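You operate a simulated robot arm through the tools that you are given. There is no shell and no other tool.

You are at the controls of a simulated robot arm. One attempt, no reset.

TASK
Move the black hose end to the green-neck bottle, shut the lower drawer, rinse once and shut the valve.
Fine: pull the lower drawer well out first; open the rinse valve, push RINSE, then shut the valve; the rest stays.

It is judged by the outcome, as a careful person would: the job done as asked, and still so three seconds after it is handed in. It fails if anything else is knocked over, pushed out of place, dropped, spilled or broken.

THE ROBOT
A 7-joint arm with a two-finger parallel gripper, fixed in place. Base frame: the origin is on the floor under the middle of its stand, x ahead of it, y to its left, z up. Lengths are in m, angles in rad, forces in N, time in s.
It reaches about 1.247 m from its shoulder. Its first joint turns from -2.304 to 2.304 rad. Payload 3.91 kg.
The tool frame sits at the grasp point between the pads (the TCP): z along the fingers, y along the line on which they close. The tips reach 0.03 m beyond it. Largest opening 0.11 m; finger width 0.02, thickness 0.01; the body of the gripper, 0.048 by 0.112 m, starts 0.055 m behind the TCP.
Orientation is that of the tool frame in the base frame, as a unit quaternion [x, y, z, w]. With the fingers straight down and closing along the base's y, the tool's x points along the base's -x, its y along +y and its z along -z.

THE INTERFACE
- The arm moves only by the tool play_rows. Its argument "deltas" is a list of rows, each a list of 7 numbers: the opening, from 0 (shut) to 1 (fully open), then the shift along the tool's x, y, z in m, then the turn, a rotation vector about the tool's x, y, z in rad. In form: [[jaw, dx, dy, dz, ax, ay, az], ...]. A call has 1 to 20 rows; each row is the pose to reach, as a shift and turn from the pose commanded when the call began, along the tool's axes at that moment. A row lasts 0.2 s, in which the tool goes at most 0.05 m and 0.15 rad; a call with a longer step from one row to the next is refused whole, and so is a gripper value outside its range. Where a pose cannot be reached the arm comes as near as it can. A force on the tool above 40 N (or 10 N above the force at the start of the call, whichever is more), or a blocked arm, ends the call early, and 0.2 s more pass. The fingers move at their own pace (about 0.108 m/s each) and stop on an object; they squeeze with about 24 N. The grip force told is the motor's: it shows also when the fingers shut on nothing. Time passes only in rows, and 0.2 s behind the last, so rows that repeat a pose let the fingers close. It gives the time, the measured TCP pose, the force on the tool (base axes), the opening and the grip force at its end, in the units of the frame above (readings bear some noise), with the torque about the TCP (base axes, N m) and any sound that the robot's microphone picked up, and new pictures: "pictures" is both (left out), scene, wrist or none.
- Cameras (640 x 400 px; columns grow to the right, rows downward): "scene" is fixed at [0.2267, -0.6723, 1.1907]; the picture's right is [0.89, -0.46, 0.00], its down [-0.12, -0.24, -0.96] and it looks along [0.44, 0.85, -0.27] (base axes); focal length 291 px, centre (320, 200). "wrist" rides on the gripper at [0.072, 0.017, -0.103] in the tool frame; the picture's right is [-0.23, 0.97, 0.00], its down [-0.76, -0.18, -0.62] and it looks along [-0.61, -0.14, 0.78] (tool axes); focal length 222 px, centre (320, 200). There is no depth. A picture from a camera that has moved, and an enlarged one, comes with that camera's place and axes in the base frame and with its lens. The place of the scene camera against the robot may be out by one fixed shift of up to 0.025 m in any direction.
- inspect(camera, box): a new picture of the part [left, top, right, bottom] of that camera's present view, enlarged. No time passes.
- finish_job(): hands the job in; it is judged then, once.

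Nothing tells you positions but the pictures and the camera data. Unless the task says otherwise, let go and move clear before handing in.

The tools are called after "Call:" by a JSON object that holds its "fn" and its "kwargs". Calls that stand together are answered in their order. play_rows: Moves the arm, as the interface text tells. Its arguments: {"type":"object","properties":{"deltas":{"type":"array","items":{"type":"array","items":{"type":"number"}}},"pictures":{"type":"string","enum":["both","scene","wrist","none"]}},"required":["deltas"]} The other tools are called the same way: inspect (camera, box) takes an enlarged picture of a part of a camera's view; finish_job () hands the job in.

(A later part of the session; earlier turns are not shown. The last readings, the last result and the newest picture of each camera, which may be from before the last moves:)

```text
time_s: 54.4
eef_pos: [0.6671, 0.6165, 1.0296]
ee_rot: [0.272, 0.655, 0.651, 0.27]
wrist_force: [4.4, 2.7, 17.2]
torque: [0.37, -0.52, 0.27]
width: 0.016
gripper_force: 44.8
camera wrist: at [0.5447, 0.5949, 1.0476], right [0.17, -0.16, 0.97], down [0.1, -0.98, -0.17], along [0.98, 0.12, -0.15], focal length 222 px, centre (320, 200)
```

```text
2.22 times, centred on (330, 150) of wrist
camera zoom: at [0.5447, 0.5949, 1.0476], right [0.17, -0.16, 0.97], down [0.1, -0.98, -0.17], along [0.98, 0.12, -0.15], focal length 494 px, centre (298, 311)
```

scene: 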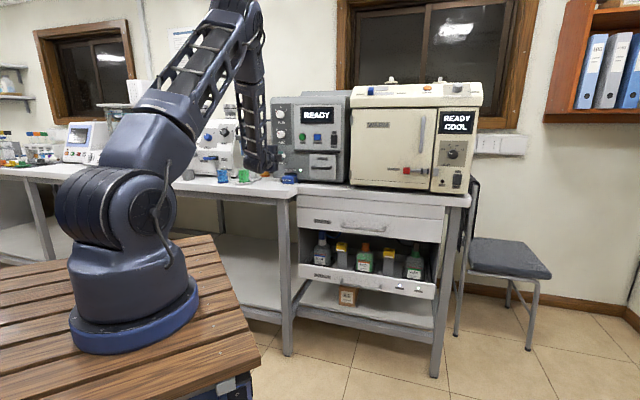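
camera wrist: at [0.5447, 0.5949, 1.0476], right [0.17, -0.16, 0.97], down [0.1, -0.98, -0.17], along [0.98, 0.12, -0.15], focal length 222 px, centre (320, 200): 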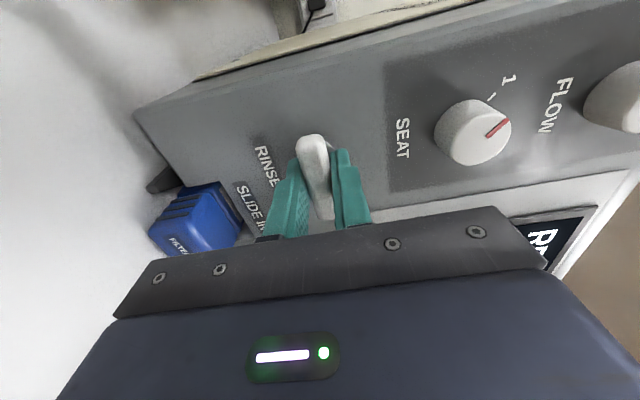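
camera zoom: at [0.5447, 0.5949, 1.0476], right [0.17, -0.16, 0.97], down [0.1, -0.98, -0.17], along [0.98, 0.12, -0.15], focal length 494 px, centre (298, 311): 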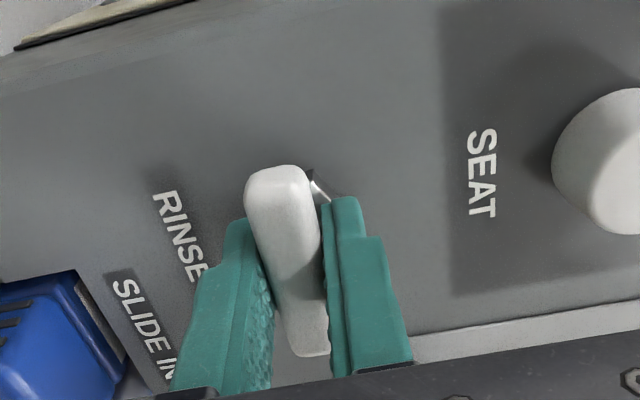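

The bar is held (16 mm). I'll try a small counter-clockwise turn first and read the torque.

Call:
{"fn": "play_rows", "kwargs": {"deltas": [[0, 0, 0.001, 0, 0, 0, -0.05], [0, 0, 0.001, 0, 0, 0, -0.12], [0, 0, 0.001, 0, 0, 0, -0.2]]}}

Call:
{"fn": "inspect", "kwargs": {"camera": "wrist", "box": [200, 60, 460, 240]}}

```text
time_s: 55.2
eef_pos: [0.6683, 0.6157, 1.0297]
ee_rot: [0.206, 0.678, 0.621, 0.334]
wrist_force: [0.8, -5.7, 35.1]
torque: [0.64, -0.63, -1.14]
width: 0.0161
gripper_force: 45.1
camera wrist: at [0.5433, 0.5964, 1.0327], right [0.03, -0.02, 1.0], down [0.11, -0.99, -0.02], along [0.99, 0.11, -0.02], focal length 222 px, centre (320, 200)
```

scene: 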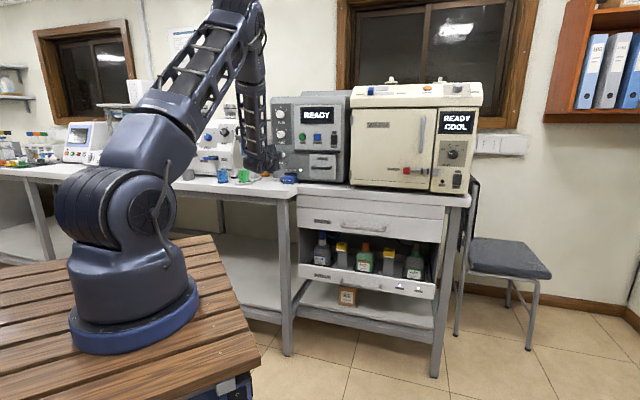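
wrist: 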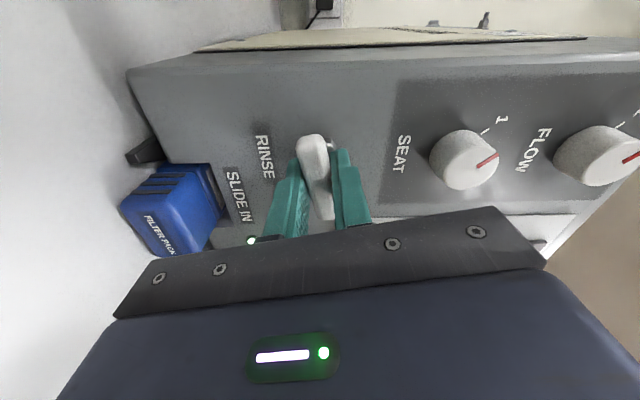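

```text
2.22 times, centred on (330, 150) of wrist
camera zoom: at [0.5433, 0.5964, 1.0327], right [0.03, -0.02, 1.0], down [0.11, -0.99, -0.02], along [0.99, 0.11, -0.02], focal length 494 px, centre (298, 311)
```

zoom: 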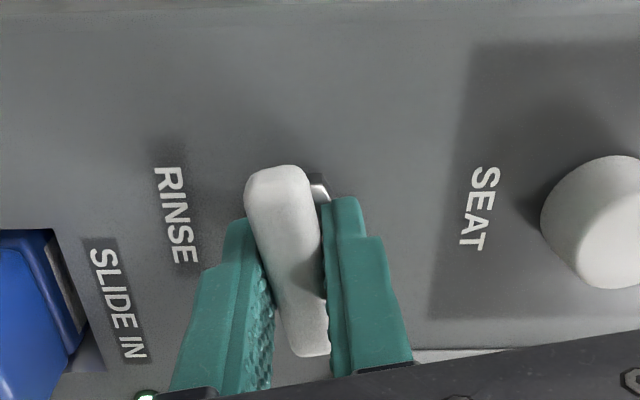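

The lever turns with the hand counter-clockwise. The upward push has grown to 35 N, so I'll relieve it with a tiny shift before turning further.

Call:
{"fn": "play_rows", "kwargs": {"deltas": [[0, -0.0003, 0.0015, 0, 0, 0, 0], [0, -0.0003, 0.0015, 0, 0, 0, 0]], "pictures": "none"}}

```text
time_s: 55.8
eef_pos: [0.6683, 0.6164, 1.0303]
ee_rot: [0.206, 0.68, 0.62, 0.333]
wrist_force: [4.2, -8.7, 25.8]
torque: [0.61, -0.63, -0.7]
width: 0.0162
gripper_force: 44.7
```

The force fell with an upward shift (about 6 N per mm), so I'll shift a few more millimetres up and slightly right to unload it.

Call:
{"fn": "play_rows", "kwargs": {"deltas": [[0, -0.0012, 0.0018, 0, 0, 0, 0], [0, -0.0023, 0.0036, 0, 0, 0, 0], [0, -0.0023, 0.0036, 0, 0, 0, 0]], "pictures": "wrist"}}

```text
time_s: 56.6
eef_pos: [0.667, 0.6156, 1.03]
ee_rot: [0.206, 0.682, 0.619, 0.332]
wrist_force: [-12.2, -10.4, -11.9]
torque: [0.34, -0.3, 0.21]
width: 0.0159
gripper_force: 45.2
camera wrist: at [0.5433, 0.596, 1.0339], right [0.03, -0.01, 1.0], down [0.11, -0.99, -0.01], along [0.99, 0.11, -0.03], focal length 222 px, centre (320, 200)
```

wrist: 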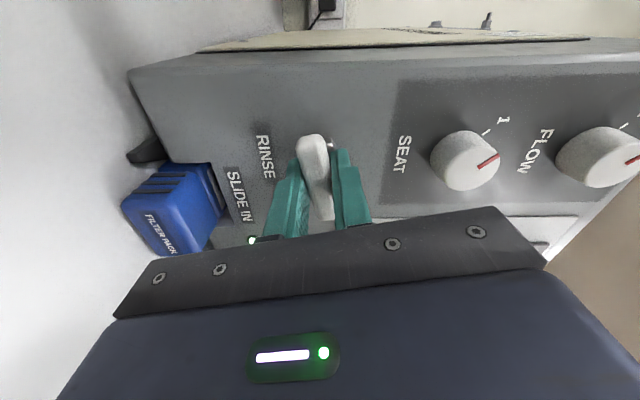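

The forces are now around −12 N, so I overshot a little. I'll ease back 1 mm and continue turning counter-clockwise in small steps.

Call:
{"fn": "play_rows", "kwargs": {"deltas": [[0, 0.0002, -0.001, -0.0015, 0, 0, -0.05], [0, 0.0002, -0.001, -0.0015, 0, 0, -0.12], [0, 0.0002, -0.001, -0.0015, 0, 0, -0.2], [0, 0.0002, -0.001, -0.0015, 0, 0, -0.28]], "pictures": "wrist"}}

```text
time_s: 57.5
eef_pos: [0.6682, 0.6161, 1.0301]
ee_rot: [0.137, 0.698, 0.583, 0.393]
wrist_force: [14.4, 21.3, -11.4]
torque: [0.53, -0.51, 0.03]
width: 0.0158
gripper_force: 44.8
stopped in row 4: the force on the tool passed its limit at 42 N (the readings are from after the stop); the commanded pose is now the measured one
camera wrist: at [0.5439, 0.5951, 1.0186], right [-0.11, 0.13, 0.99], down [0.11, -0.98, 0.14], along [0.99, 0.12, 0.1], focal length 222 px, centre (320, 200)
```

wrist: 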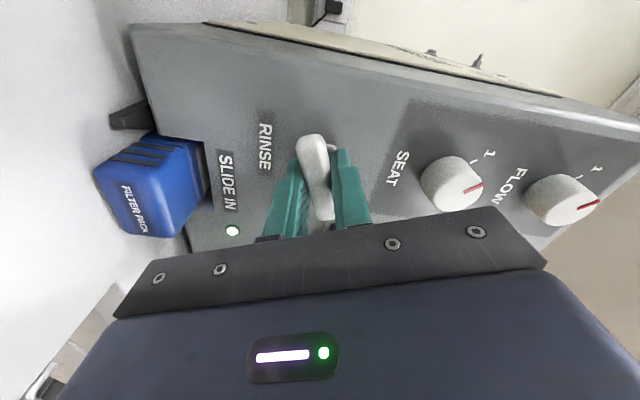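

The lever follows well (about 0.4 rad so far) but the tight grip over-constrains it. I'll loosen the fingers to about 20 mm so they straddle the bar, and keep turning.

Call:
{"fn": "play_rows", "kwargs": {"deltas": [[0.19, 0, 0, 0, 0, 0, 0], [0.19, 0, 0, 0, 0, 0, 0], [0.19, 0, 0, 0, 0, 0, -0.1], [0.19, 0, 0, 0, 0, 0, -0.2], [0.19, 0, 0, 0, 0, 0, -0.3], [0.19, 0, 0, 0, 0, 0, -0.4], [0.19, 0, 0, 0, 0, 0, -0.5]], "pictures": "wrist"}}

```text
time_s: 59.0
eef_pos: [0.668, 0.6147, 1.0316]
ee_rot: [-0.041, 0.71, 0.468, 0.525]
wrist_force: [0.9, -0.6, -1.2]
torque: [0.0, 0.0, 0.02]
width: 0.0213
gripper_force: 0.4
camera wrist: at [0.5535, 0.5829, 0.986], right [-0.43, 0.45, 0.78], down [0.0, -0.87, 0.49], along [0.9, 0.21, 0.38], focal length 222 px, centre (320, 200)
```

wrist: 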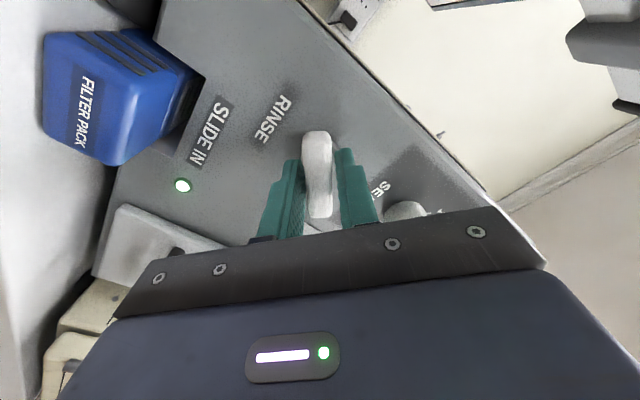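

The loose straddle works with almost no force. I'll continue to vertical and slightly beyond, to take up the slack until it reaches its stop.

Call:
{"fn": "play_rows", "kwargs": {"deltas": [[0.19, 0, 0, 0, 0, 0, -0.12], [0.19, 0, 0, 0, 0, 0, -0.24], [0.19, 0, 0, 0, 0, 0, -0.36], [0.19, 0, 0, 0, 0, 0, -0.48], [0.19, 0, 0, 0, 0, 0, -0.6], [0.19, 0, 0, 0, 0, 0, -0.67]]}}

Call:
{"fn": "inspect", "kwargs": {"camera": "scene", "box": [230, 90, 350, 190]}}

Call:
{"fn": "inspect", "kwargs": {"camera": "wrist", "box": [200, 60, 460, 240]}}

```text
time_s: 60.5
eef_pos: [0.6682, 0.6139, 1.0315]
ee_rot: [-0.272, 0.657, 0.269, 0.65]
wrist_force: [-0.1, 1.1, 0.5]
torque: [0.04, 0.0, 0.04]
width: 0.0215
gripper_force: 0.8
camera wrist: at [0.5827, 0.5533, 0.9603], right [-0.69, 0.69, 0.23], down [-0.31, -0.56, 0.77], along [0.66, 0.46, 0.6], focal length 222 px, centre (320, 200)
```

scene: 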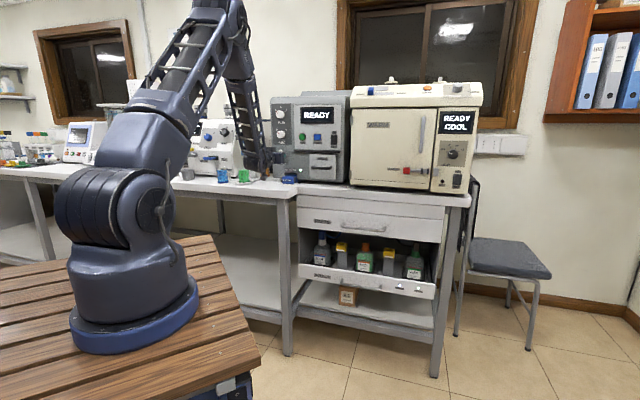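
wrist: 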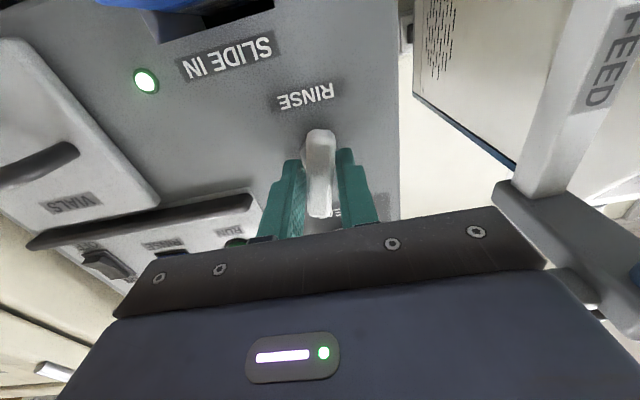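

```text
4.00 times, centred on (290, 140) of scene
camera zoom: at [0.2267, -0.6723, 1.1907], right [0.89, -0.46, 0.0], down [-0.12, -0.24, -0.96], along [0.44, 0.85, -0.27], focal length 1164 px, centre (440, 440)
```

zoom: 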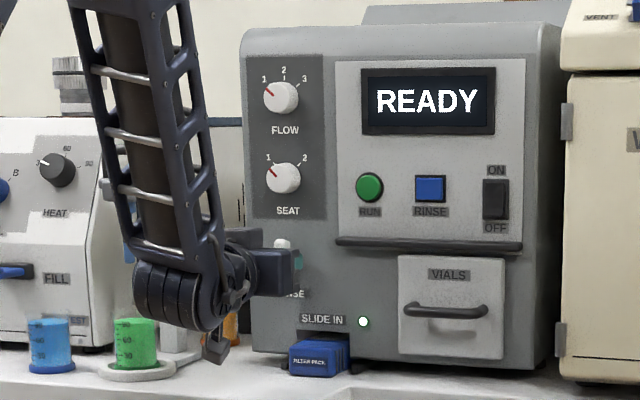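

```text
2.22 times, centred on (330, 150) of wrist
camera zoom: at [0.5827, 0.5533, 0.9603], right [-0.69, 0.69, 0.23], down [-0.31, -0.56, 0.77], along [0.66, 0.46, 0.6], focal length 494 px, centre (298, 311)
```

zoom: 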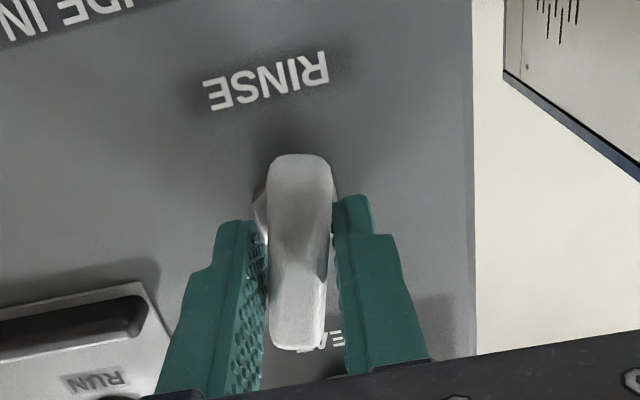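

The lever is nearly upright, lagging the hand by about 10°. I'll turn a bit further to bring it fully to 90°.

Call:
{"fn": "play_rows", "kwargs": {"deltas": [[0.19, 0, 0, 0, 0, 0, -0.08], [0.19, 0, 0, 0, 0, 0, -0.15], [0.19, 0, 0, 0, 0, 0, -0.2], [0.19, 0, 0, 0, 0, 0, -0.24]]}}

Call:
{"fn": "inspect", "kwargs": {"camera": "wrist", "box": [200, 60, 460, 240]}}

```text
time_s: 61.5
eef_pos: [0.6674, 0.6153, 1.0309]
ee_rot: [-0.349, 0.619, 0.191, 0.677]
wrist_force: [-1.2, 1.9, 1.6]
torque: [0.05, 0.01, 0.06]
width: 0.0221
gripper_force: 0.5
camera wrist: at [0.5955, 0.5414, 0.9581], right [-0.71, 0.71, -0.01], down [-0.44, -0.43, 0.79], along [0.55, 0.56, 0.61], focal length 222 px, centre (320, 200)
```

scene: 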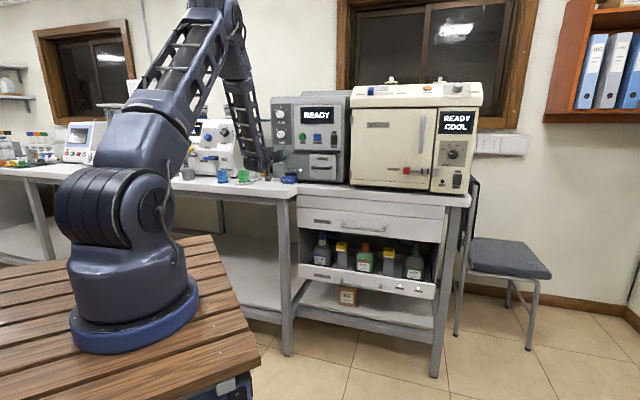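
wrist: 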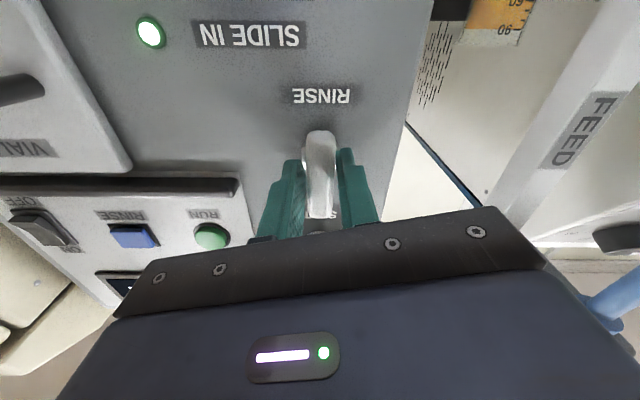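

```text
2.22 times, centred on (330, 150) of wrist
camera zoom: at [0.5955, 0.5414, 0.9581], right [-0.71, 0.71, -0.01], down [-0.44, -0.43, 0.79], along [0.55, 0.56, 0.61], focal length 494 px, centre (298, 311)
```

zoom: 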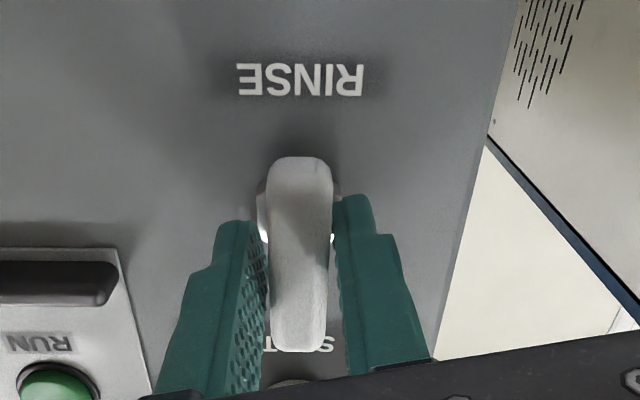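

The lever now looks exactly vertical. I'll test with a slight extra turn to feel whether it is at its stop.

Call:
{"fn": "play_rows", "kwargs": {"deltas": [[0.19, 0, 0, 0, 0, 0, -0.06], [0.19, 0, 0, 0, 0, 0, -0.1]], "pictures": "wrist"}}

Call:
{"fn": "inspect", "kwargs": {"camera": "wrist", "box": [200, 60, 460, 240]}}

```text
time_s: 62.0
eef_pos: [0.6668, 0.6159, 1.0312]
ee_rot: [-0.379, 0.602, 0.156, 0.686]
wrist_force: [0.6, 3.6, -0.7]
torque: [0.45, 0.38, 0.16]
width: 0.0237
gripper_force: 32.8
camera wrist: at [0.6006, 0.5365, 0.9581], right [-0.7, 0.7, -0.11], down [-0.5, -0.37, 0.78], along [0.51, 0.61, 0.61], focal length 222 px, centre (320, 200)
```

wrist: 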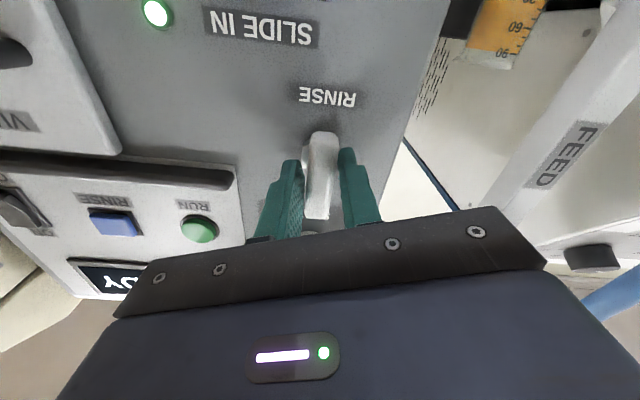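

```text
2.22 times, centred on (330, 150) of wrist
camera zoom: at [0.6006, 0.5365, 0.9581], right [-0.7, 0.7, -0.11], down [-0.5, -0.37, 0.78], along [0.51, 0.61, 0.61], focal length 494 px, centre (298, 311)
```

zoom: 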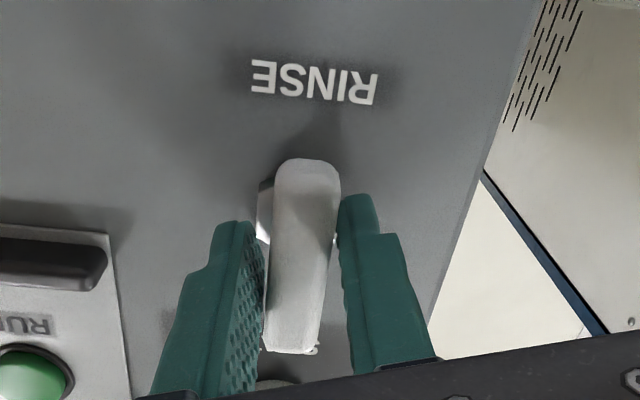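

The lever is against its stop at 90° (torque rose, fingers were pushed apart), so the valve is open. I'll ease back, open the fingers and withdraw.

Call:
{"fn": "play_rows", "kwargs": {"deltas": [[0.2, 0, 0, 0, 0, 0, 0.1], [0.22, 0, 0, 0, 0, 0, 0.2], [0.4, 0, 0, 0, 0, 0, 0.2], [0.45, 0, 0, -0.01, 0, 0, 0.2], [0.45, 0, 0, -0.04, 0, 0, 0.2], [0.45, 0, 0, -0.08, 0, 0, 0.28], [0.2, 0, 0, -0.12, 0, 0, 0.34], [0.1, 0, 0, -0.15, 0, 0, 0.34]]}}

Call:
{"fn": "inspect", "kwargs": {"camera": "scene", "box": [230, 90, 350, 190]}}

Call:
{"fn": "inspect", "kwargs": {"camera": "wrist", "box": [160, 40, 480, 240]}}

```text
time_s: 63.9
eef_pos: [0.5583, 0.5101, 1.0305]
ee_rot: [-0.271, 0.657, 0.269, 0.65]
wrist_force: [0.0, 0.6, -0.1]
torque: [0.03, -0.01, 0.01]
width: 0.011
gripper_force: 0.1
camera wrist: at [0.4736, 0.4485, 0.9598], right [-0.69, 0.69, 0.23], down [-0.31, -0.56, 0.77], along [0.66, 0.46, 0.6], focal length 222 px, centre (320, 200)
```

scene: 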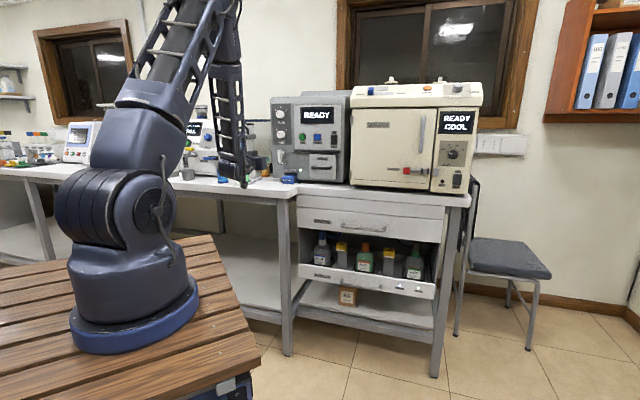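
wrist: 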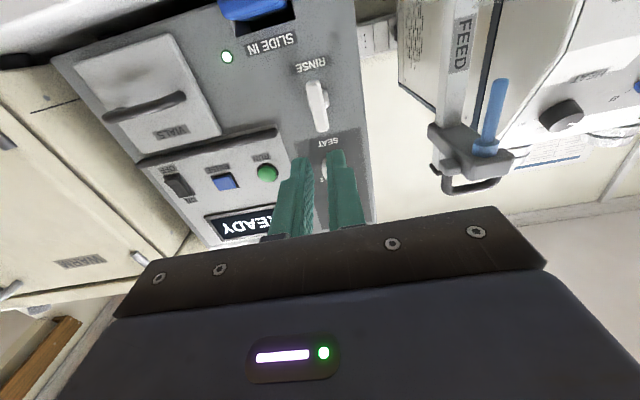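

```text
4.00 times, centred on (290, 140) of scene
camera zoom: at [0.2267, -0.6723, 1.1907], right [0.89, -0.46, 0.0], down [-0.12, -0.24, -0.96], along [0.44, 0.85, -0.27], focal length 1164 px, centre (440, 440)
```

zoom: 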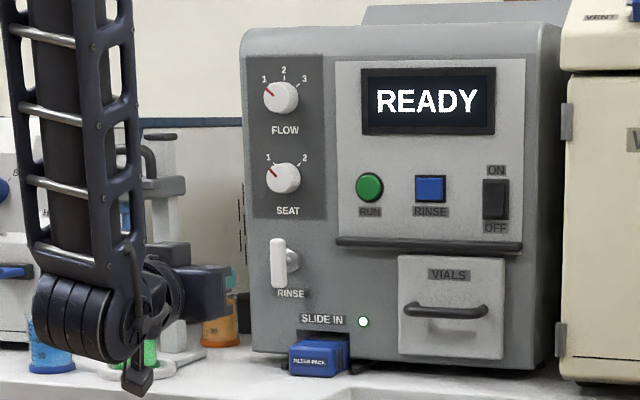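

```text
2.00 times, centred on (320, 140) of wrist
camera zoom: at [0.4736, 0.4485, 0.9598], right [-0.69, 0.69, 0.23], down [-0.31, -0.56, 0.77], along [0.66, 0.46, 0.6], focal length 444 px, centre (320, 320)
```

zoom: 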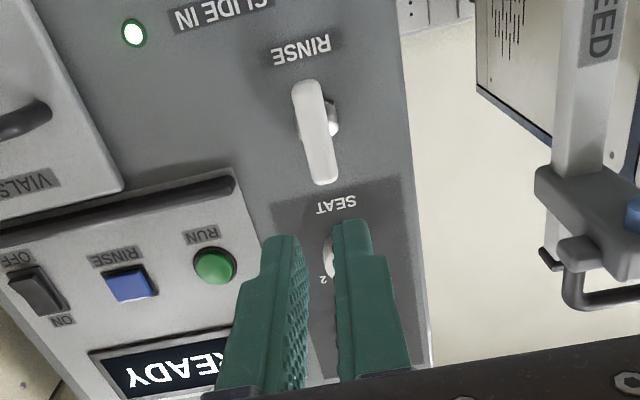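

The lever stands upright, so the valve is open, and the button's face is at about (0.819, 0.522, 1.115) by two agreeing views. I'll close the fingers and line up squarely in front of RINSE.

Call:
{"fn": "play_rows", "kwargs": {"deltas": [[0, -0.0144, -0.0294, 0.01, 0, 0, 0], [0, -0.0287, -0.0587, 0.02, 0, 0, 0], [0, -0.0431, -0.0881, 0.03, 0, 0, 0], [0, -0.0575, -0.1175, 0.045, 0, 0, 0], [0, -0.0718, -0.1468, 0.065, 0, 0, 0], [0, -0.0862, -0.1762, 0.085, 0, 0, 0], [0, -0.0862, -0.1762, 0.085, 0, 0, 0]]}}

Call:
{"fn": "inspect", "kwargs": {"camera": "wrist", "box": [200, 60, 460, 240]}}

Call:
{"fn": "inspect", "kwargs": {"camera": "scene", "box": [250, 90, 370, 190]}}

```text
time_s: 65.5
eef_pos: [0.7429, 0.4444, 1.1158]
ee_rot: [-0.271, 0.657, 0.269, 0.649]
wrist_force: [0.3, 0.9, 0.6]
torque: [-0.03, 0.02, 0.02]
width: 0.0
gripper_force: 24.1
camera wrist: at [0.6589, 0.3836, 1.0455], right [-0.69, 0.69, 0.23], down [-0.31, -0.56, 0.77], along [0.66, 0.46, 0.6], focal length 222 px, centre (320, 200)
```

scene: 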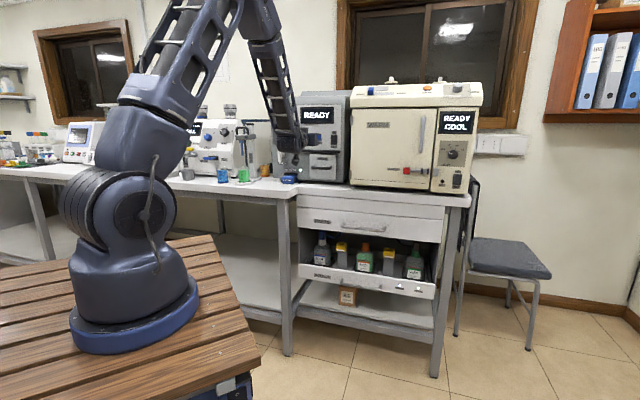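
wrist: 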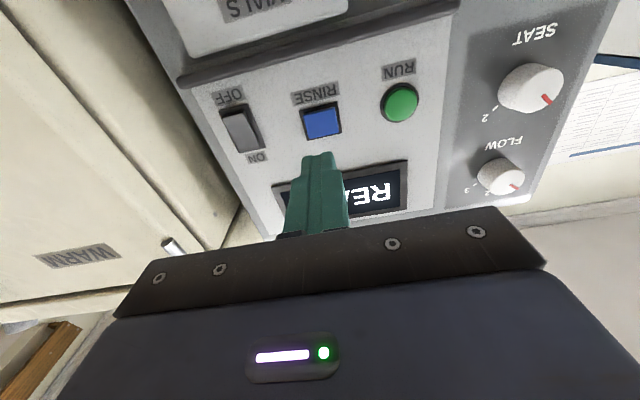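

```text
2.22 times, centred on (330, 150) of wrist
camera zoom: at [0.6589, 0.3836, 1.0455], right [-0.69, 0.69, 0.23], down [-0.31, -0.56, 0.77], along [0.66, 0.46, 0.6], focal length 494 px, centre (298, 311)
```

zoom: 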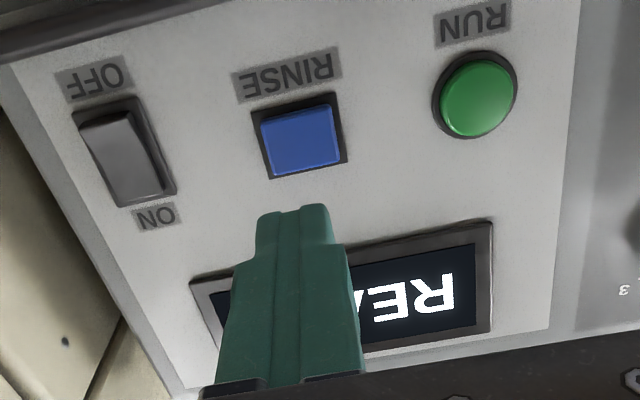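

```text
4.00 times, centred on (310, 140) of scene
camera zoom: at [0.2267, -0.6723, 1.1907], right [0.89, -0.46, 0.0], down [-0.12, -0.24, -0.96], along [0.44, 0.85, -0.27], focal length 1164 px, centre (360, 440)
```

zoom: 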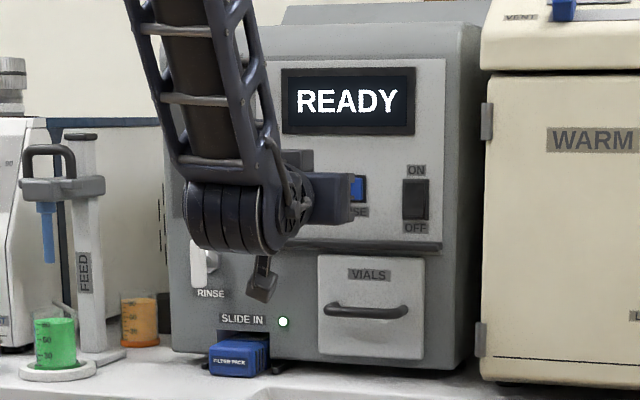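

The closed fingertips are squarely in front of the RINSE button, about 8 cm away. I'll push in once, slowing at contact.

Call:
{"fn": "play_rows", "kwargs": {"deltas": [[0, 0, 0, 0.035, 0, 0, 0], [0, 0, 0, 0.068, 0, 0, 0], [0, 0, 0, 0.077, 0, 0, 0], [0, 0, 0, 0.082, 0, 0, 0], [0, 0, 0, 0.086, 0, 0, 0]]}}

Call:
{"fn": "inspect", "kwargs": {"camera": "wrist", "box": [200, 60, 460, 240]}}

Call:
{"fn": "inspect", "kwargs": {"camera": "scene", "box": [250, 90, 370, 190]}}

```text
time_s: 66.5
eef_pos: [0.7987, 0.5017, 1.1173]
ee_rot: [-0.272, 0.658, 0.27, 0.648]
wrist_force: [-21.3, -18.7, 7.0]
torque: [0.25, -0.22, 0.08]
width: 0.0002
gripper_force: 23.8
heard: click
stopped in row 5: the force on the tool passed its limit at 50 N (the readings are from after the stop); the commanded pose is now the measured one
camera wrist: at [0.7143, 0.4404, 1.0448], right [-0.69, 0.69, 0.23], down [-0.31, -0.56, 0.77], along [0.66, 0.46, 0.6], focal length 222 px, centre (320, 200)
```

scene: 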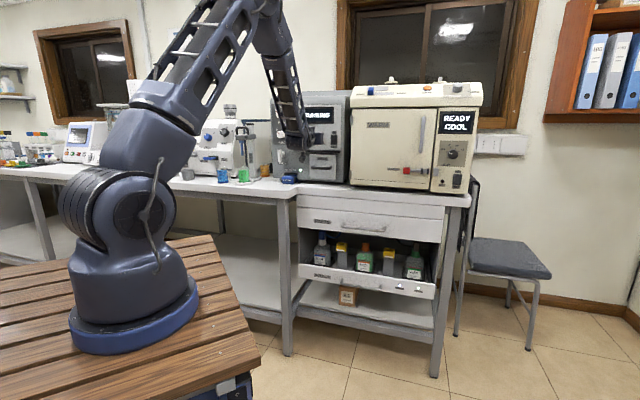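
wrist: 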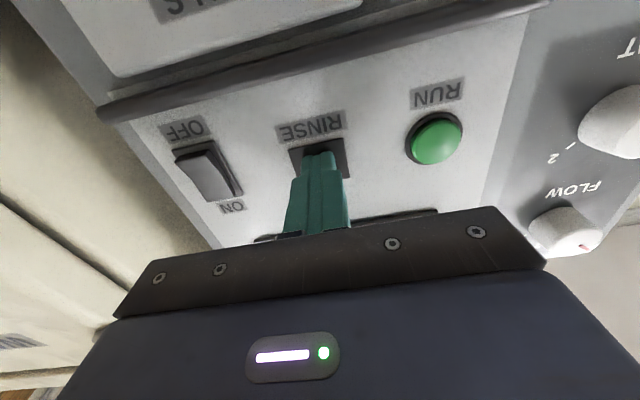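

```text
2.22 times, centred on (330, 150) of wrist
camera zoom: at [0.7143, 0.4404, 1.0448], right [-0.69, 0.69, 0.23], down [-0.31, -0.56, 0.77], along [0.66, 0.46, 0.6], focal length 494 px, centre (298, 311)
```

zoom: 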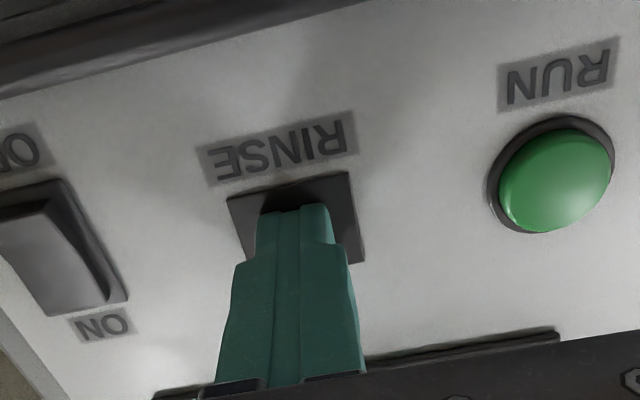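

```text
4.00 times, centred on (310, 140) of scene
camera zoom: at [0.2267, -0.6723, 1.1907], right [0.89, -0.46, 0.0], down [-0.12, -0.24, -0.96], along [0.44, 0.85, -0.27], focal length 1164 px, centre (360, 440)
```

zoom: 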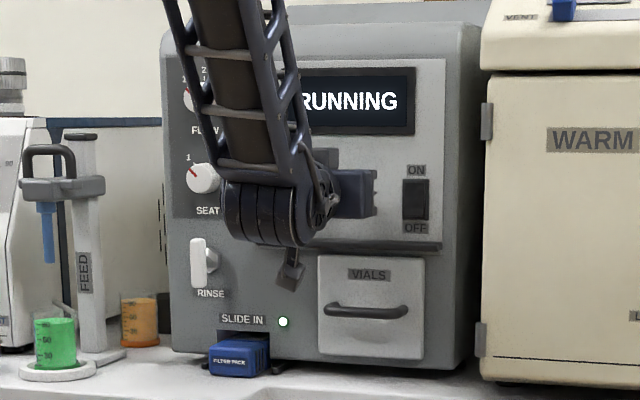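

A click was heard and the display reads RUNNING. I'll back off from the button and wait for the rinse to finish.

Call:
{"fn": "play_rows", "kwargs": {"deltas": [[0, 0, 0, -0.03, 0, 0, 0], [0, 0, 0, -0.07, 0, 0, 0], [0, 0, 0, -0.11, 0, 0, 0], [0, 0, 0, -0.15, 0, 0, 0], [0.2, 0, 0, -0.17, 0, 0, 0], [0.45, 0, 0, -0.17, 0, 0, 0], [0.45, 0, 0, -0.17, 0, 0, 0]]}}

Call:
{"fn": "inspect", "kwargs": {"camera": "scene", "box": [250, 90, 370, 190]}}

```text
time_s: 68.1
eef_pos: [0.6786, 0.3819, 1.1181]
ee_rot: [-0.272, 0.658, 0.27, 0.648]
wrist_force: [0.7, 0.1, 0.1]
torque: [0.02, -0.03, 0.01]
width: 0.0494
gripper_force: 0.1
camera wrist: at [0.5942, 0.3214, 1.047], right [-0.69, 0.69, 0.23], down [-0.31, -0.56, 0.77], along [0.66, 0.46, 0.6], focal length 222 px, centre (320, 200)
```

scene: 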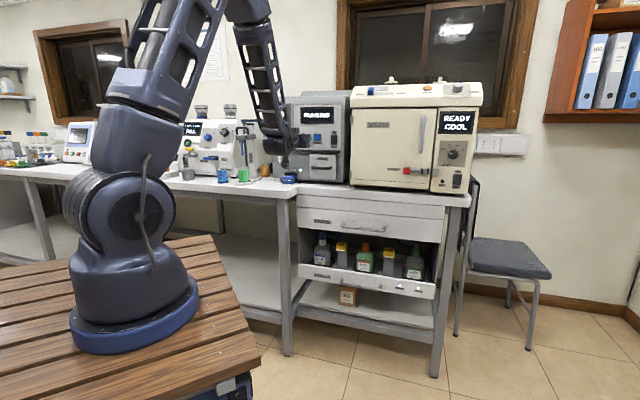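
wrist: 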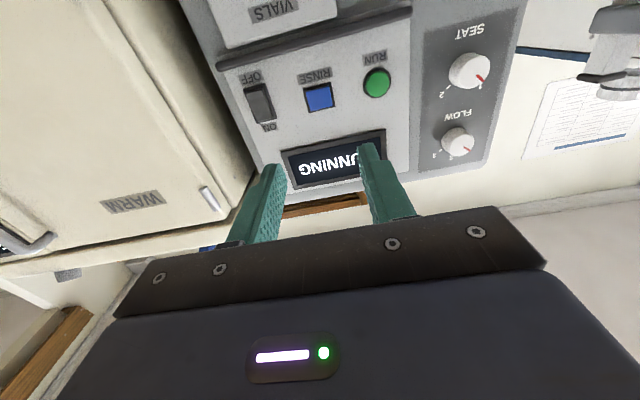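

```text
4.00 times, centred on (310, 140) of scene
camera zoom: at [0.2267, -0.6723, 1.1907], right [0.89, -0.46, 0.0], down [-0.12, -0.24, -0.96], along [0.44, 0.85, -0.27], focal length 1164 px, centre (360, 440)
```

zoom: 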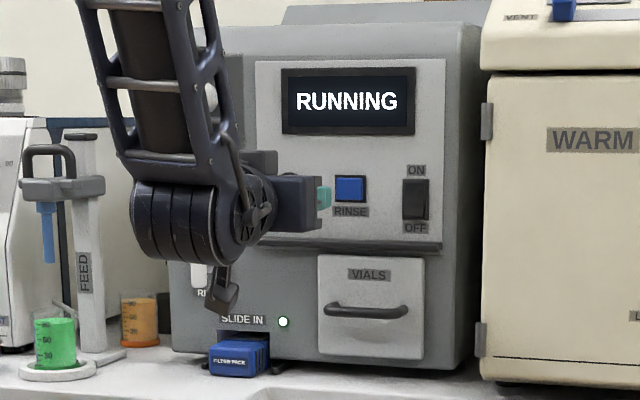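

The rinse is running. While it runs I'll move to a standoff in front of the upright lever and keep an eye on the display.

Call:
{"fn": "play_rows", "kwargs": {"deltas": [[0.45, 0.0146, 0.029, 0.0, 0, 0, 0], [0.45, 0.0293, 0.0579, 0.0, 0, 0, 0], [0.45, 0.0439, 0.0869, 0.01, 0, 0, 0], [0.45, 0.0585, 0.1158, 0.02, 0, 0, 0], [0.45, 0.0732, 0.1448, 0.035, 0, 0, 0], [0.45, 0.0878, 0.1737, 0.0516, 0, 0, 0], [0.45, 0.0878, 0.1737, 0.0516, 0, 0, 0], [0.45, 0.0878, 0.1737, 0.0516, 0, 0, 0]]}}

Call:
{"fn": "inspect", "kwargs": {"camera": "scene", "box": [250, 90, 370, 190]}}

Call:
{"fn": "inspect", "kwargs": {"camera": "wrist", "box": [200, 60, 460, 240]}}

```text
time_s: 69.9
eef_pos: [0.5908, 0.5386, 1.029]
ee_rot: [-0.272, 0.658, 0.27, 0.648]
wrist_force: [0.6, -0.2, -1.3]
torque: [0.0, 0.0, -0.02]
width: 0.0495
gripper_force: 0.0
camera wrist: at [0.5058, 0.4772, 0.9568], right [-0.69, 0.69, 0.23], down [-0.31, -0.56, 0.77], along [0.66, 0.46, 0.6], focal length 222 px, centre (320, 200)
```

scene: 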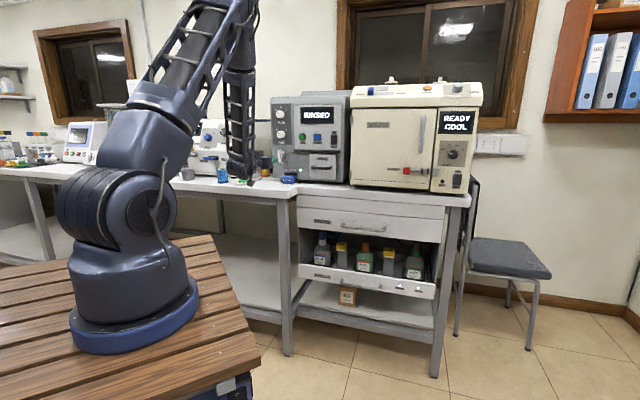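
wrist: 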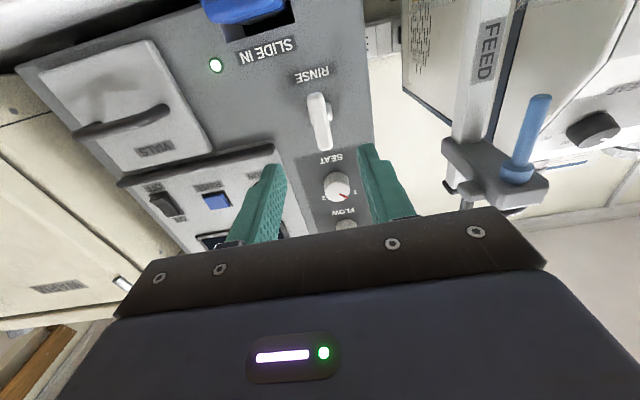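

```text
4.00 times, centred on (310, 140) of scene
camera zoom: at [0.2267, -0.6723, 1.1907], right [0.89, -0.46, 0.0], down [-0.12, -0.24, -0.96], along [0.44, 0.85, -0.27], focal length 1164 px, centre (360, 440)
```

zoom: 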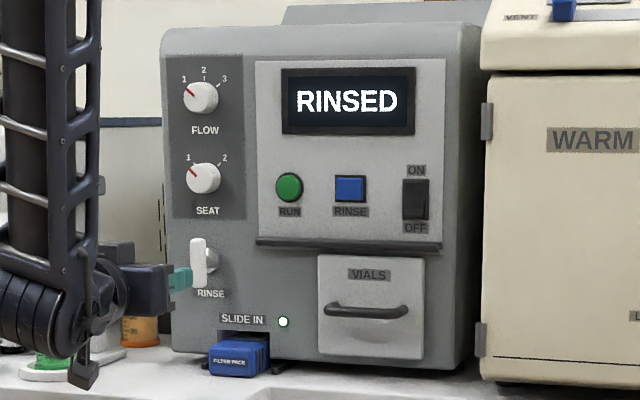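

```text
2.22 times, centred on (330, 150) of wrist
camera zoom: at [0.5058, 0.4772, 0.9568], right [-0.69, 0.69, 0.23], down [-0.31, -0.56, 0.77], along [0.66, 0.46, 0.6], focal length 494 px, centre (298, 311)
```

zoom: 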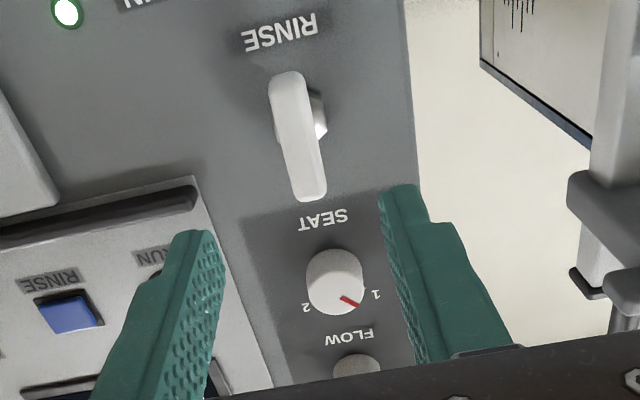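

The display now reads RINSED, so the rinse is done. I'll move in around the upright lever and close to a loose straddle.

Call:
{"fn": "play_rows", "kwargs": {"deltas": [[0.45, -0.0005, -0.0003, 0.03, 0, 0, 0], [0.45, -0.001, -0.0005, 0.065, 0, 0, 0], [0.45, -0.0015, -0.0005, 0.095, 0, 0, 0], [0.45, -0.0015, -0.0005, 0.108, 0, 0, 0], [0.3, -0.0015, -0.0005, 0.108, 0, 0, 0], [0.2, -0.0015, -0.0005, 0.108, 0, 0, 0], [0.2, -0.0015, -0.0005, 0.108, 0, 0, 0]], "pictures": "wrist"}}

Call:
{"fn": "inspect", "kwargs": {"camera": "wrist", "box": [200, 60, 460, 240]}}

```text
time_s: 71.5
eef_pos: [0.669, 0.6145, 1.0279]
ee_rot: [-0.273, 0.657, 0.271, 0.649]
wrist_force: [-0.5, -0.1, -0.3]
torque: [0.02, 0.01, -0.03]
width: 0.0219
gripper_force: 0.1
camera wrist: at [0.5833, 0.5538, 0.9576], right [-0.69, 0.69, 0.23], down [-0.31, -0.56, 0.77], along [0.66, 0.46, 0.6], focal length 222 px, centre (320, 200)
```

wrist: 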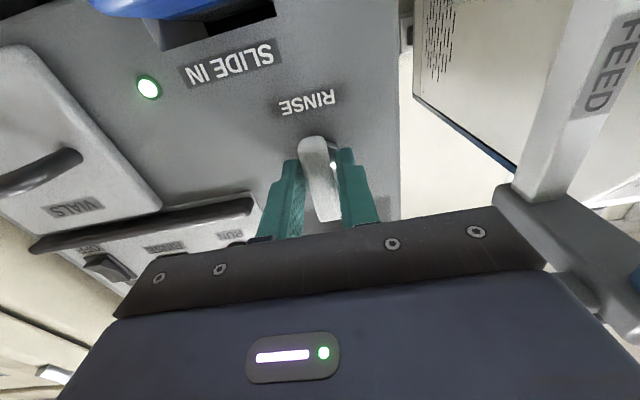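

```text
2.22 times, centred on (330, 150) of wrist
camera zoom: at [0.5833, 0.5538, 0.9576], right [-0.69, 0.69, 0.23], down [-0.31, -0.56, 0.77], along [0.66, 0.46, 0.6], focal length 494 px, centre (298, 311)
```

zoom: 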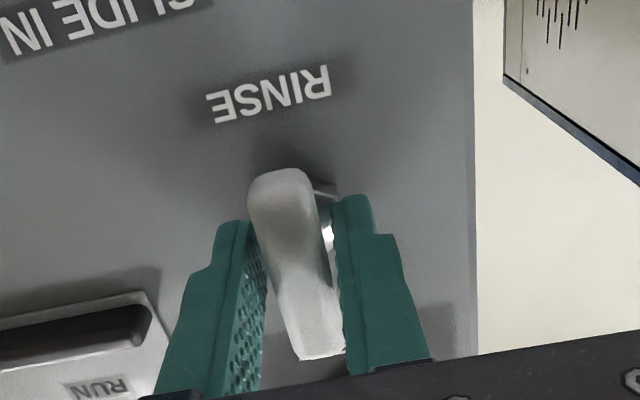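

The lever sits between the fingers with slack. I'll turn clockwise back toward horizontal.

Call:
{"fn": "play_rows", "kwargs": {"deltas": [[0.2, 0, 0, 0, 0, 0, 0.12], [0.2, 0, 0, 0, 0, 0, 0.24], [0.2, 0, 0, 0, 0, 0, 0.36], [0.2, 0, 0, 0, 0, 0, 0.48], [0.2, 0, 0, 0, 0, 0, 0.6], [0.2, 0, 0, 0, 0, 0, 0.72], [0.2, 0, 0, 0, 0, 0, 0.84], [0.2, 0, 0, 0, 0, 0, 0.96], [0.2, 0, 0, 0, 0, 0, 1.08], [0.2, 0, 0, 0, 0, 0, 1.2]], "pictures": "wrist"}}

```text
time_s: 73.7
eef_pos: [0.6702, 0.6164, 1.0293]
ee_rot: [0.147, 0.696, 0.59, 0.382]
wrist_force: [0.0, -0.4, 0.1]
torque: [0.01, -0.04, 0.04]
width: 0.0219
gripper_force: 0.2
camera wrist: at [0.5459, 0.5952, 1.0205], right [-0.09, 0.11, 0.99], down [0.11, -0.99, 0.12], along [0.99, 0.12, 0.07], focal length 222 px, centre (320, 200)
```

wrist: 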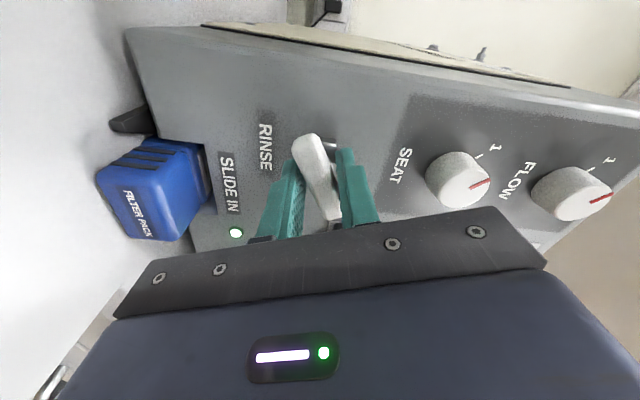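

It is following smoothly. I'll bring it the rest of the way to horizontal and a little past to take up the slack.

Call:
{"fn": "play_rows", "kwargs": {"deltas": [[0.2, 0, 0, 0, 0, 0, 0.12], [0.2, 0, 0, 0, 0, 0, 0.24], [0.2, 0, 0, 0, 0, 0, 0.36], [0.2, 0, 0, 0, 0, 0, 0.46], [0.2, 0, 0, 0, 0, 0, 0.54], [0.2, 0, 0, 0, 0, 0, 0.6]]}}

Call:
{"fn": "inspect", "kwargs": {"camera": "wrist", "box": [200, 60, 460, 240]}}

Call:
{"fn": "inspect", "kwargs": {"camera": "scene", "box": [250, 90, 370, 190]}}

```text
time_s: 75.1
eef_pos: [0.6694, 0.6177, 1.0286]
ee_rot: [0.347, 0.622, 0.676, 0.19]
wrist_force: [-1.5, 0.2, 2.8]
torque: [0.0, -0.03, -0.05]
width: 0.0233
gripper_force: 1.5
camera wrist: at [0.5503, 0.592, 1.0635], right [0.32, -0.31, 0.9], down [0.05, -0.94, -0.34], along [0.94, 0.16, -0.29], focal length 222 px, centre (320, 200)
```

scene: 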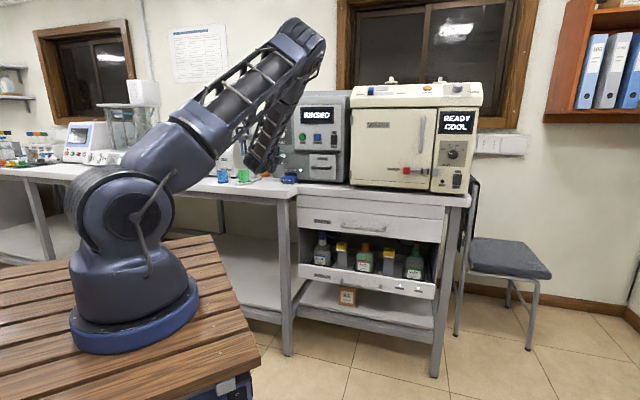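
wrist: 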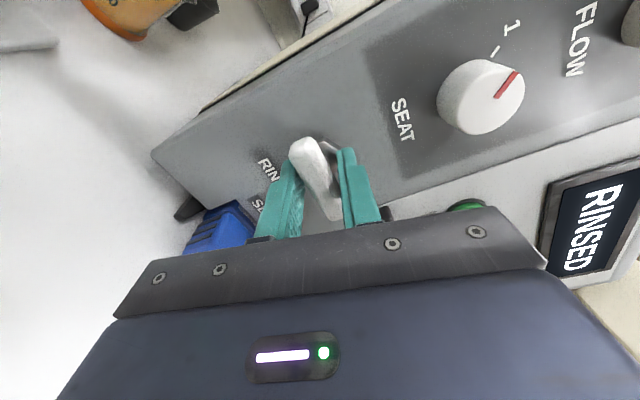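

```text
2.22 times, centred on (330, 150) of wrist
camera zoom: at [0.5503, 0.592, 1.0635], right [0.32, -0.31, 0.9], down [0.05, -0.94, -0.34], along [0.94, 0.16, -0.29], focal length 494 px, centre (298, 311)
```

zoom: 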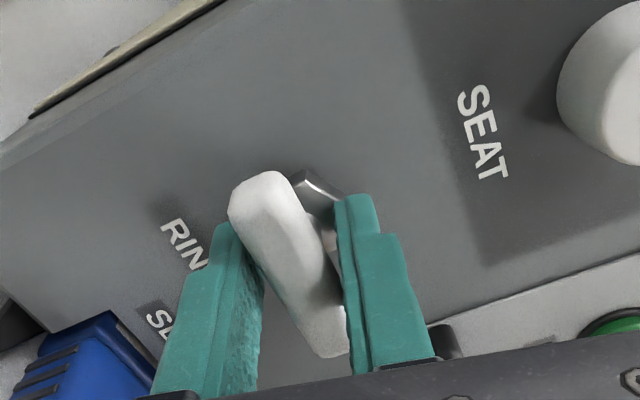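

```text
4.00 times, centred on (310, 140) of scene
camera zoom: at [0.2267, -0.6723, 1.1907], right [0.89, -0.46, 0.0], down [-0.12, -0.24, -0.96], along [0.44, 0.85, -0.27], focal length 1164 px, centre (360, 440)
```

zoom: 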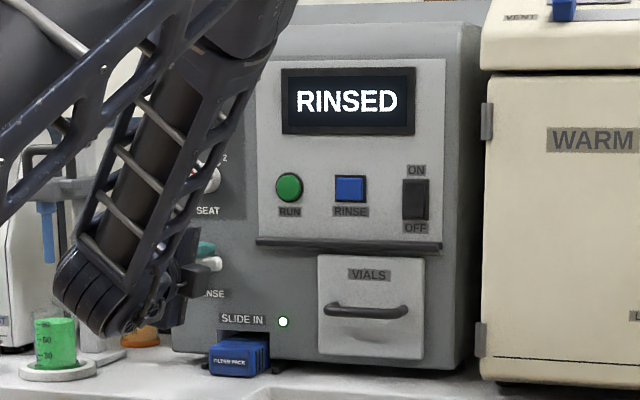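

The lever is back to horizontal and the fingers are just starting to be pushed apart. I'll press slightly further to make sure it is against its closed stop.

Call:
{"fn": "play_rows", "kwargs": {"deltas": [[0.2, 0, 0, 0, 0, 0, 0.05], [0.2, 0, 0, 0, 0, 0, 0.08]], "pictures": "wrist"}}

Call:
{"fn": "inspect", "kwargs": {"camera": "wrist", "box": [200, 60, 460, 240]}}

```text
time_s: 75.7
eef_pos: [0.6691, 0.6174, 1.0294]
ee_rot: [0.371, 0.607, 0.683, 0.165]
wrist_force: [-1.2, 3.0, 7.5]
torque: [-0.01, -0.15, 0.06]
width: 0.0252
gripper_force: 2.8
camera wrist: at [0.5527, 0.5896, 1.0688], right [0.37, -0.36, 0.86], down [0.03, -0.92, -0.4], along [0.93, 0.17, -0.33], focal length 222 px, centre (320, 200)
```

wrist: 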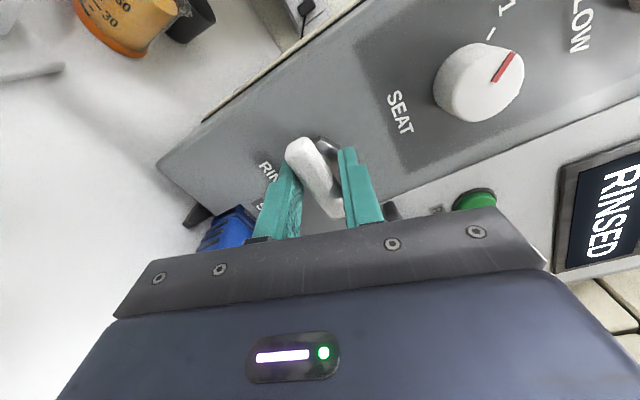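

```text
2.22 times, centred on (330, 150) of wrist
camera zoom: at [0.5527, 0.5896, 1.0688], right [0.37, -0.36, 0.86], down [0.03, -0.92, -0.4], along [0.93, 0.17, -0.33], focal length 494 px, centre (298, 311)
```

zoom: 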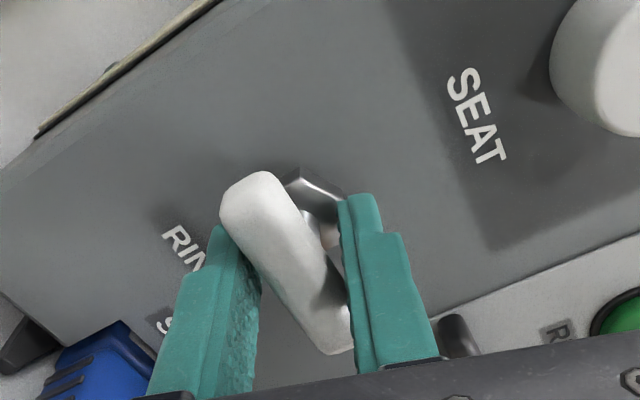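

The lever stays horizontal while the fingers are pushed apart, so the valve is shut against its stop. I'll open the fingers, turn back to neutral and withdraw.

Call:
{"fn": "play_rows", "kwargs": {"deltas": [[0.35, 0, 0, 0, 0, 0, 0], [0.5, 0, 0, 0, 0, 0, 0], [0.5, 0, 0, 0, 0, 0, -0.12], [0.5, 0, 0, 0, 0, 0, -0.24], [0.5, 0, 0, -0.02, 0, 0, -0.26], [0.5, 0, 0, -0.055, 0, 0, -0.26], [0.5, 0, 0, -0.095, 0, 0, -0.26], [0.5, 0, 0, -0.135, 0, 0, -0.26], [0.5, 0, 0, -0.175, 0, 0, -0.26], [0.5, 0, 0, -0.215, 0, 0, -0.26]]}}

Call:
{"fn": "inspect", "kwargs": {"camera": "scene", "box": [250, 90, 370, 190]}}

Call:
{"fn": "inspect", "kwargs": {"camera": "wrist", "box": [200, 40, 460, 220]}}

Call:
{"fn": "inspect", "kwargs": {"camera": "scene", "box": [280, 180, 480, 310]}}

```text
time_s: 77.9
eef_pos: [0.5201, 0.4627, 1.0307]
ee_rot: [0.288, 0.651, 0.656, 0.252]
wrist_force: [0.7, -0.2, -1.0]
torque: [0.0, -0.01, 0.01]
width: 0.0552
gripper_force: 0.0
camera wrist: at [0.3971, 0.4406, 1.0531], right [0.2, -0.19, 0.96], down [0.09, -0.97, -0.21], along [0.97, 0.13, -0.18], focal length 222 px, centre (320, 200)
```

scene: 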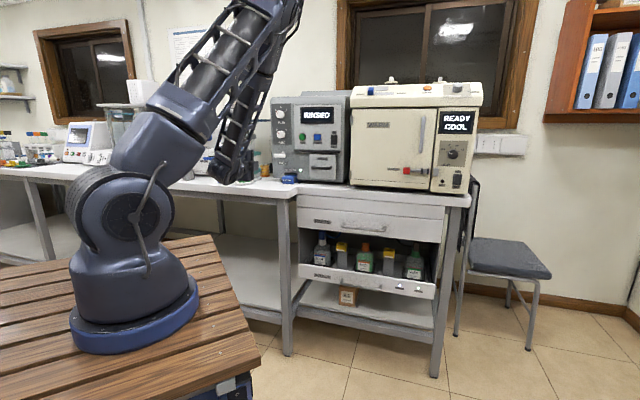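
wrist: 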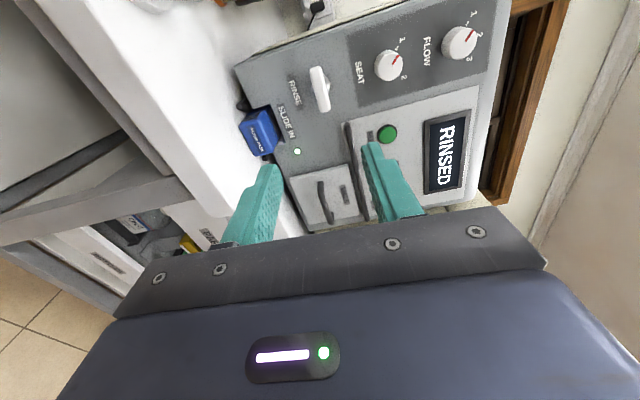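

```text
4.00 times, centred on (310, 140) of scene
camera zoom: at [0.2267, -0.6723, 1.1907], right [0.89, -0.46, 0.0], down [-0.12, -0.24, -0.96], along [0.44, 0.85, -0.27], focal length 1164 px, centre (360, 440)
```

zoom: 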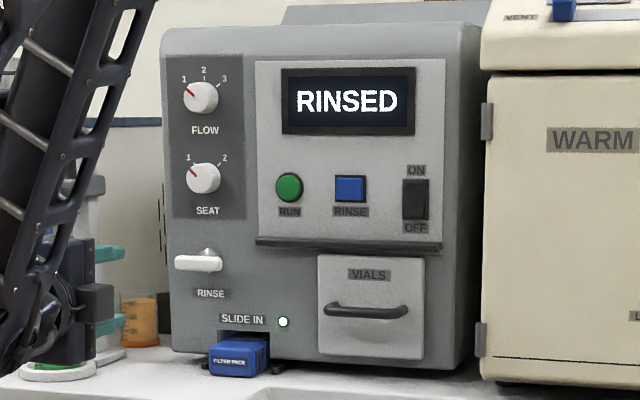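

```text
2.22 times, centred on (330, 130) of wrist
camera zoom: at [0.3971, 0.4406, 1.0531], right [0.2, -0.19, 0.96], down [0.09, -0.97, -0.21], along [0.97, 0.13, -0.18], focal length 494 px, centre (298, 356)
```

zoom: 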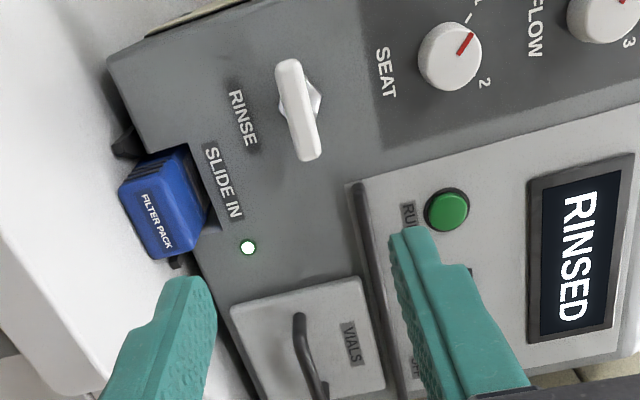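

```text
3.08 times, centred on (380, 245) of scene
camera zoom: at [0.2267, -0.6723, 1.1907], right [0.89, -0.46, 0.0], down [-0.12, -0.24, -0.96], along [0.44, 0.85, -0.27], focal length 895 px, centre (135, 62)
```

zoom: 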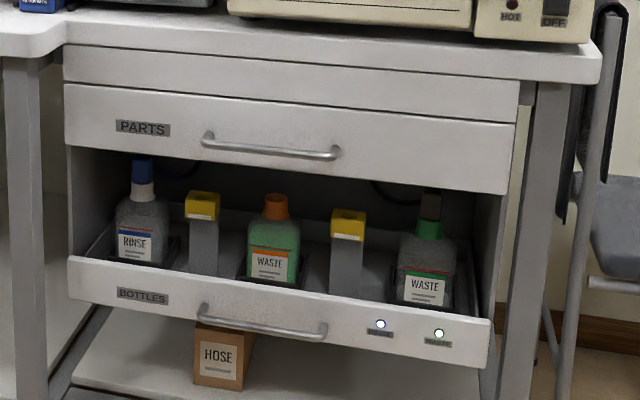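

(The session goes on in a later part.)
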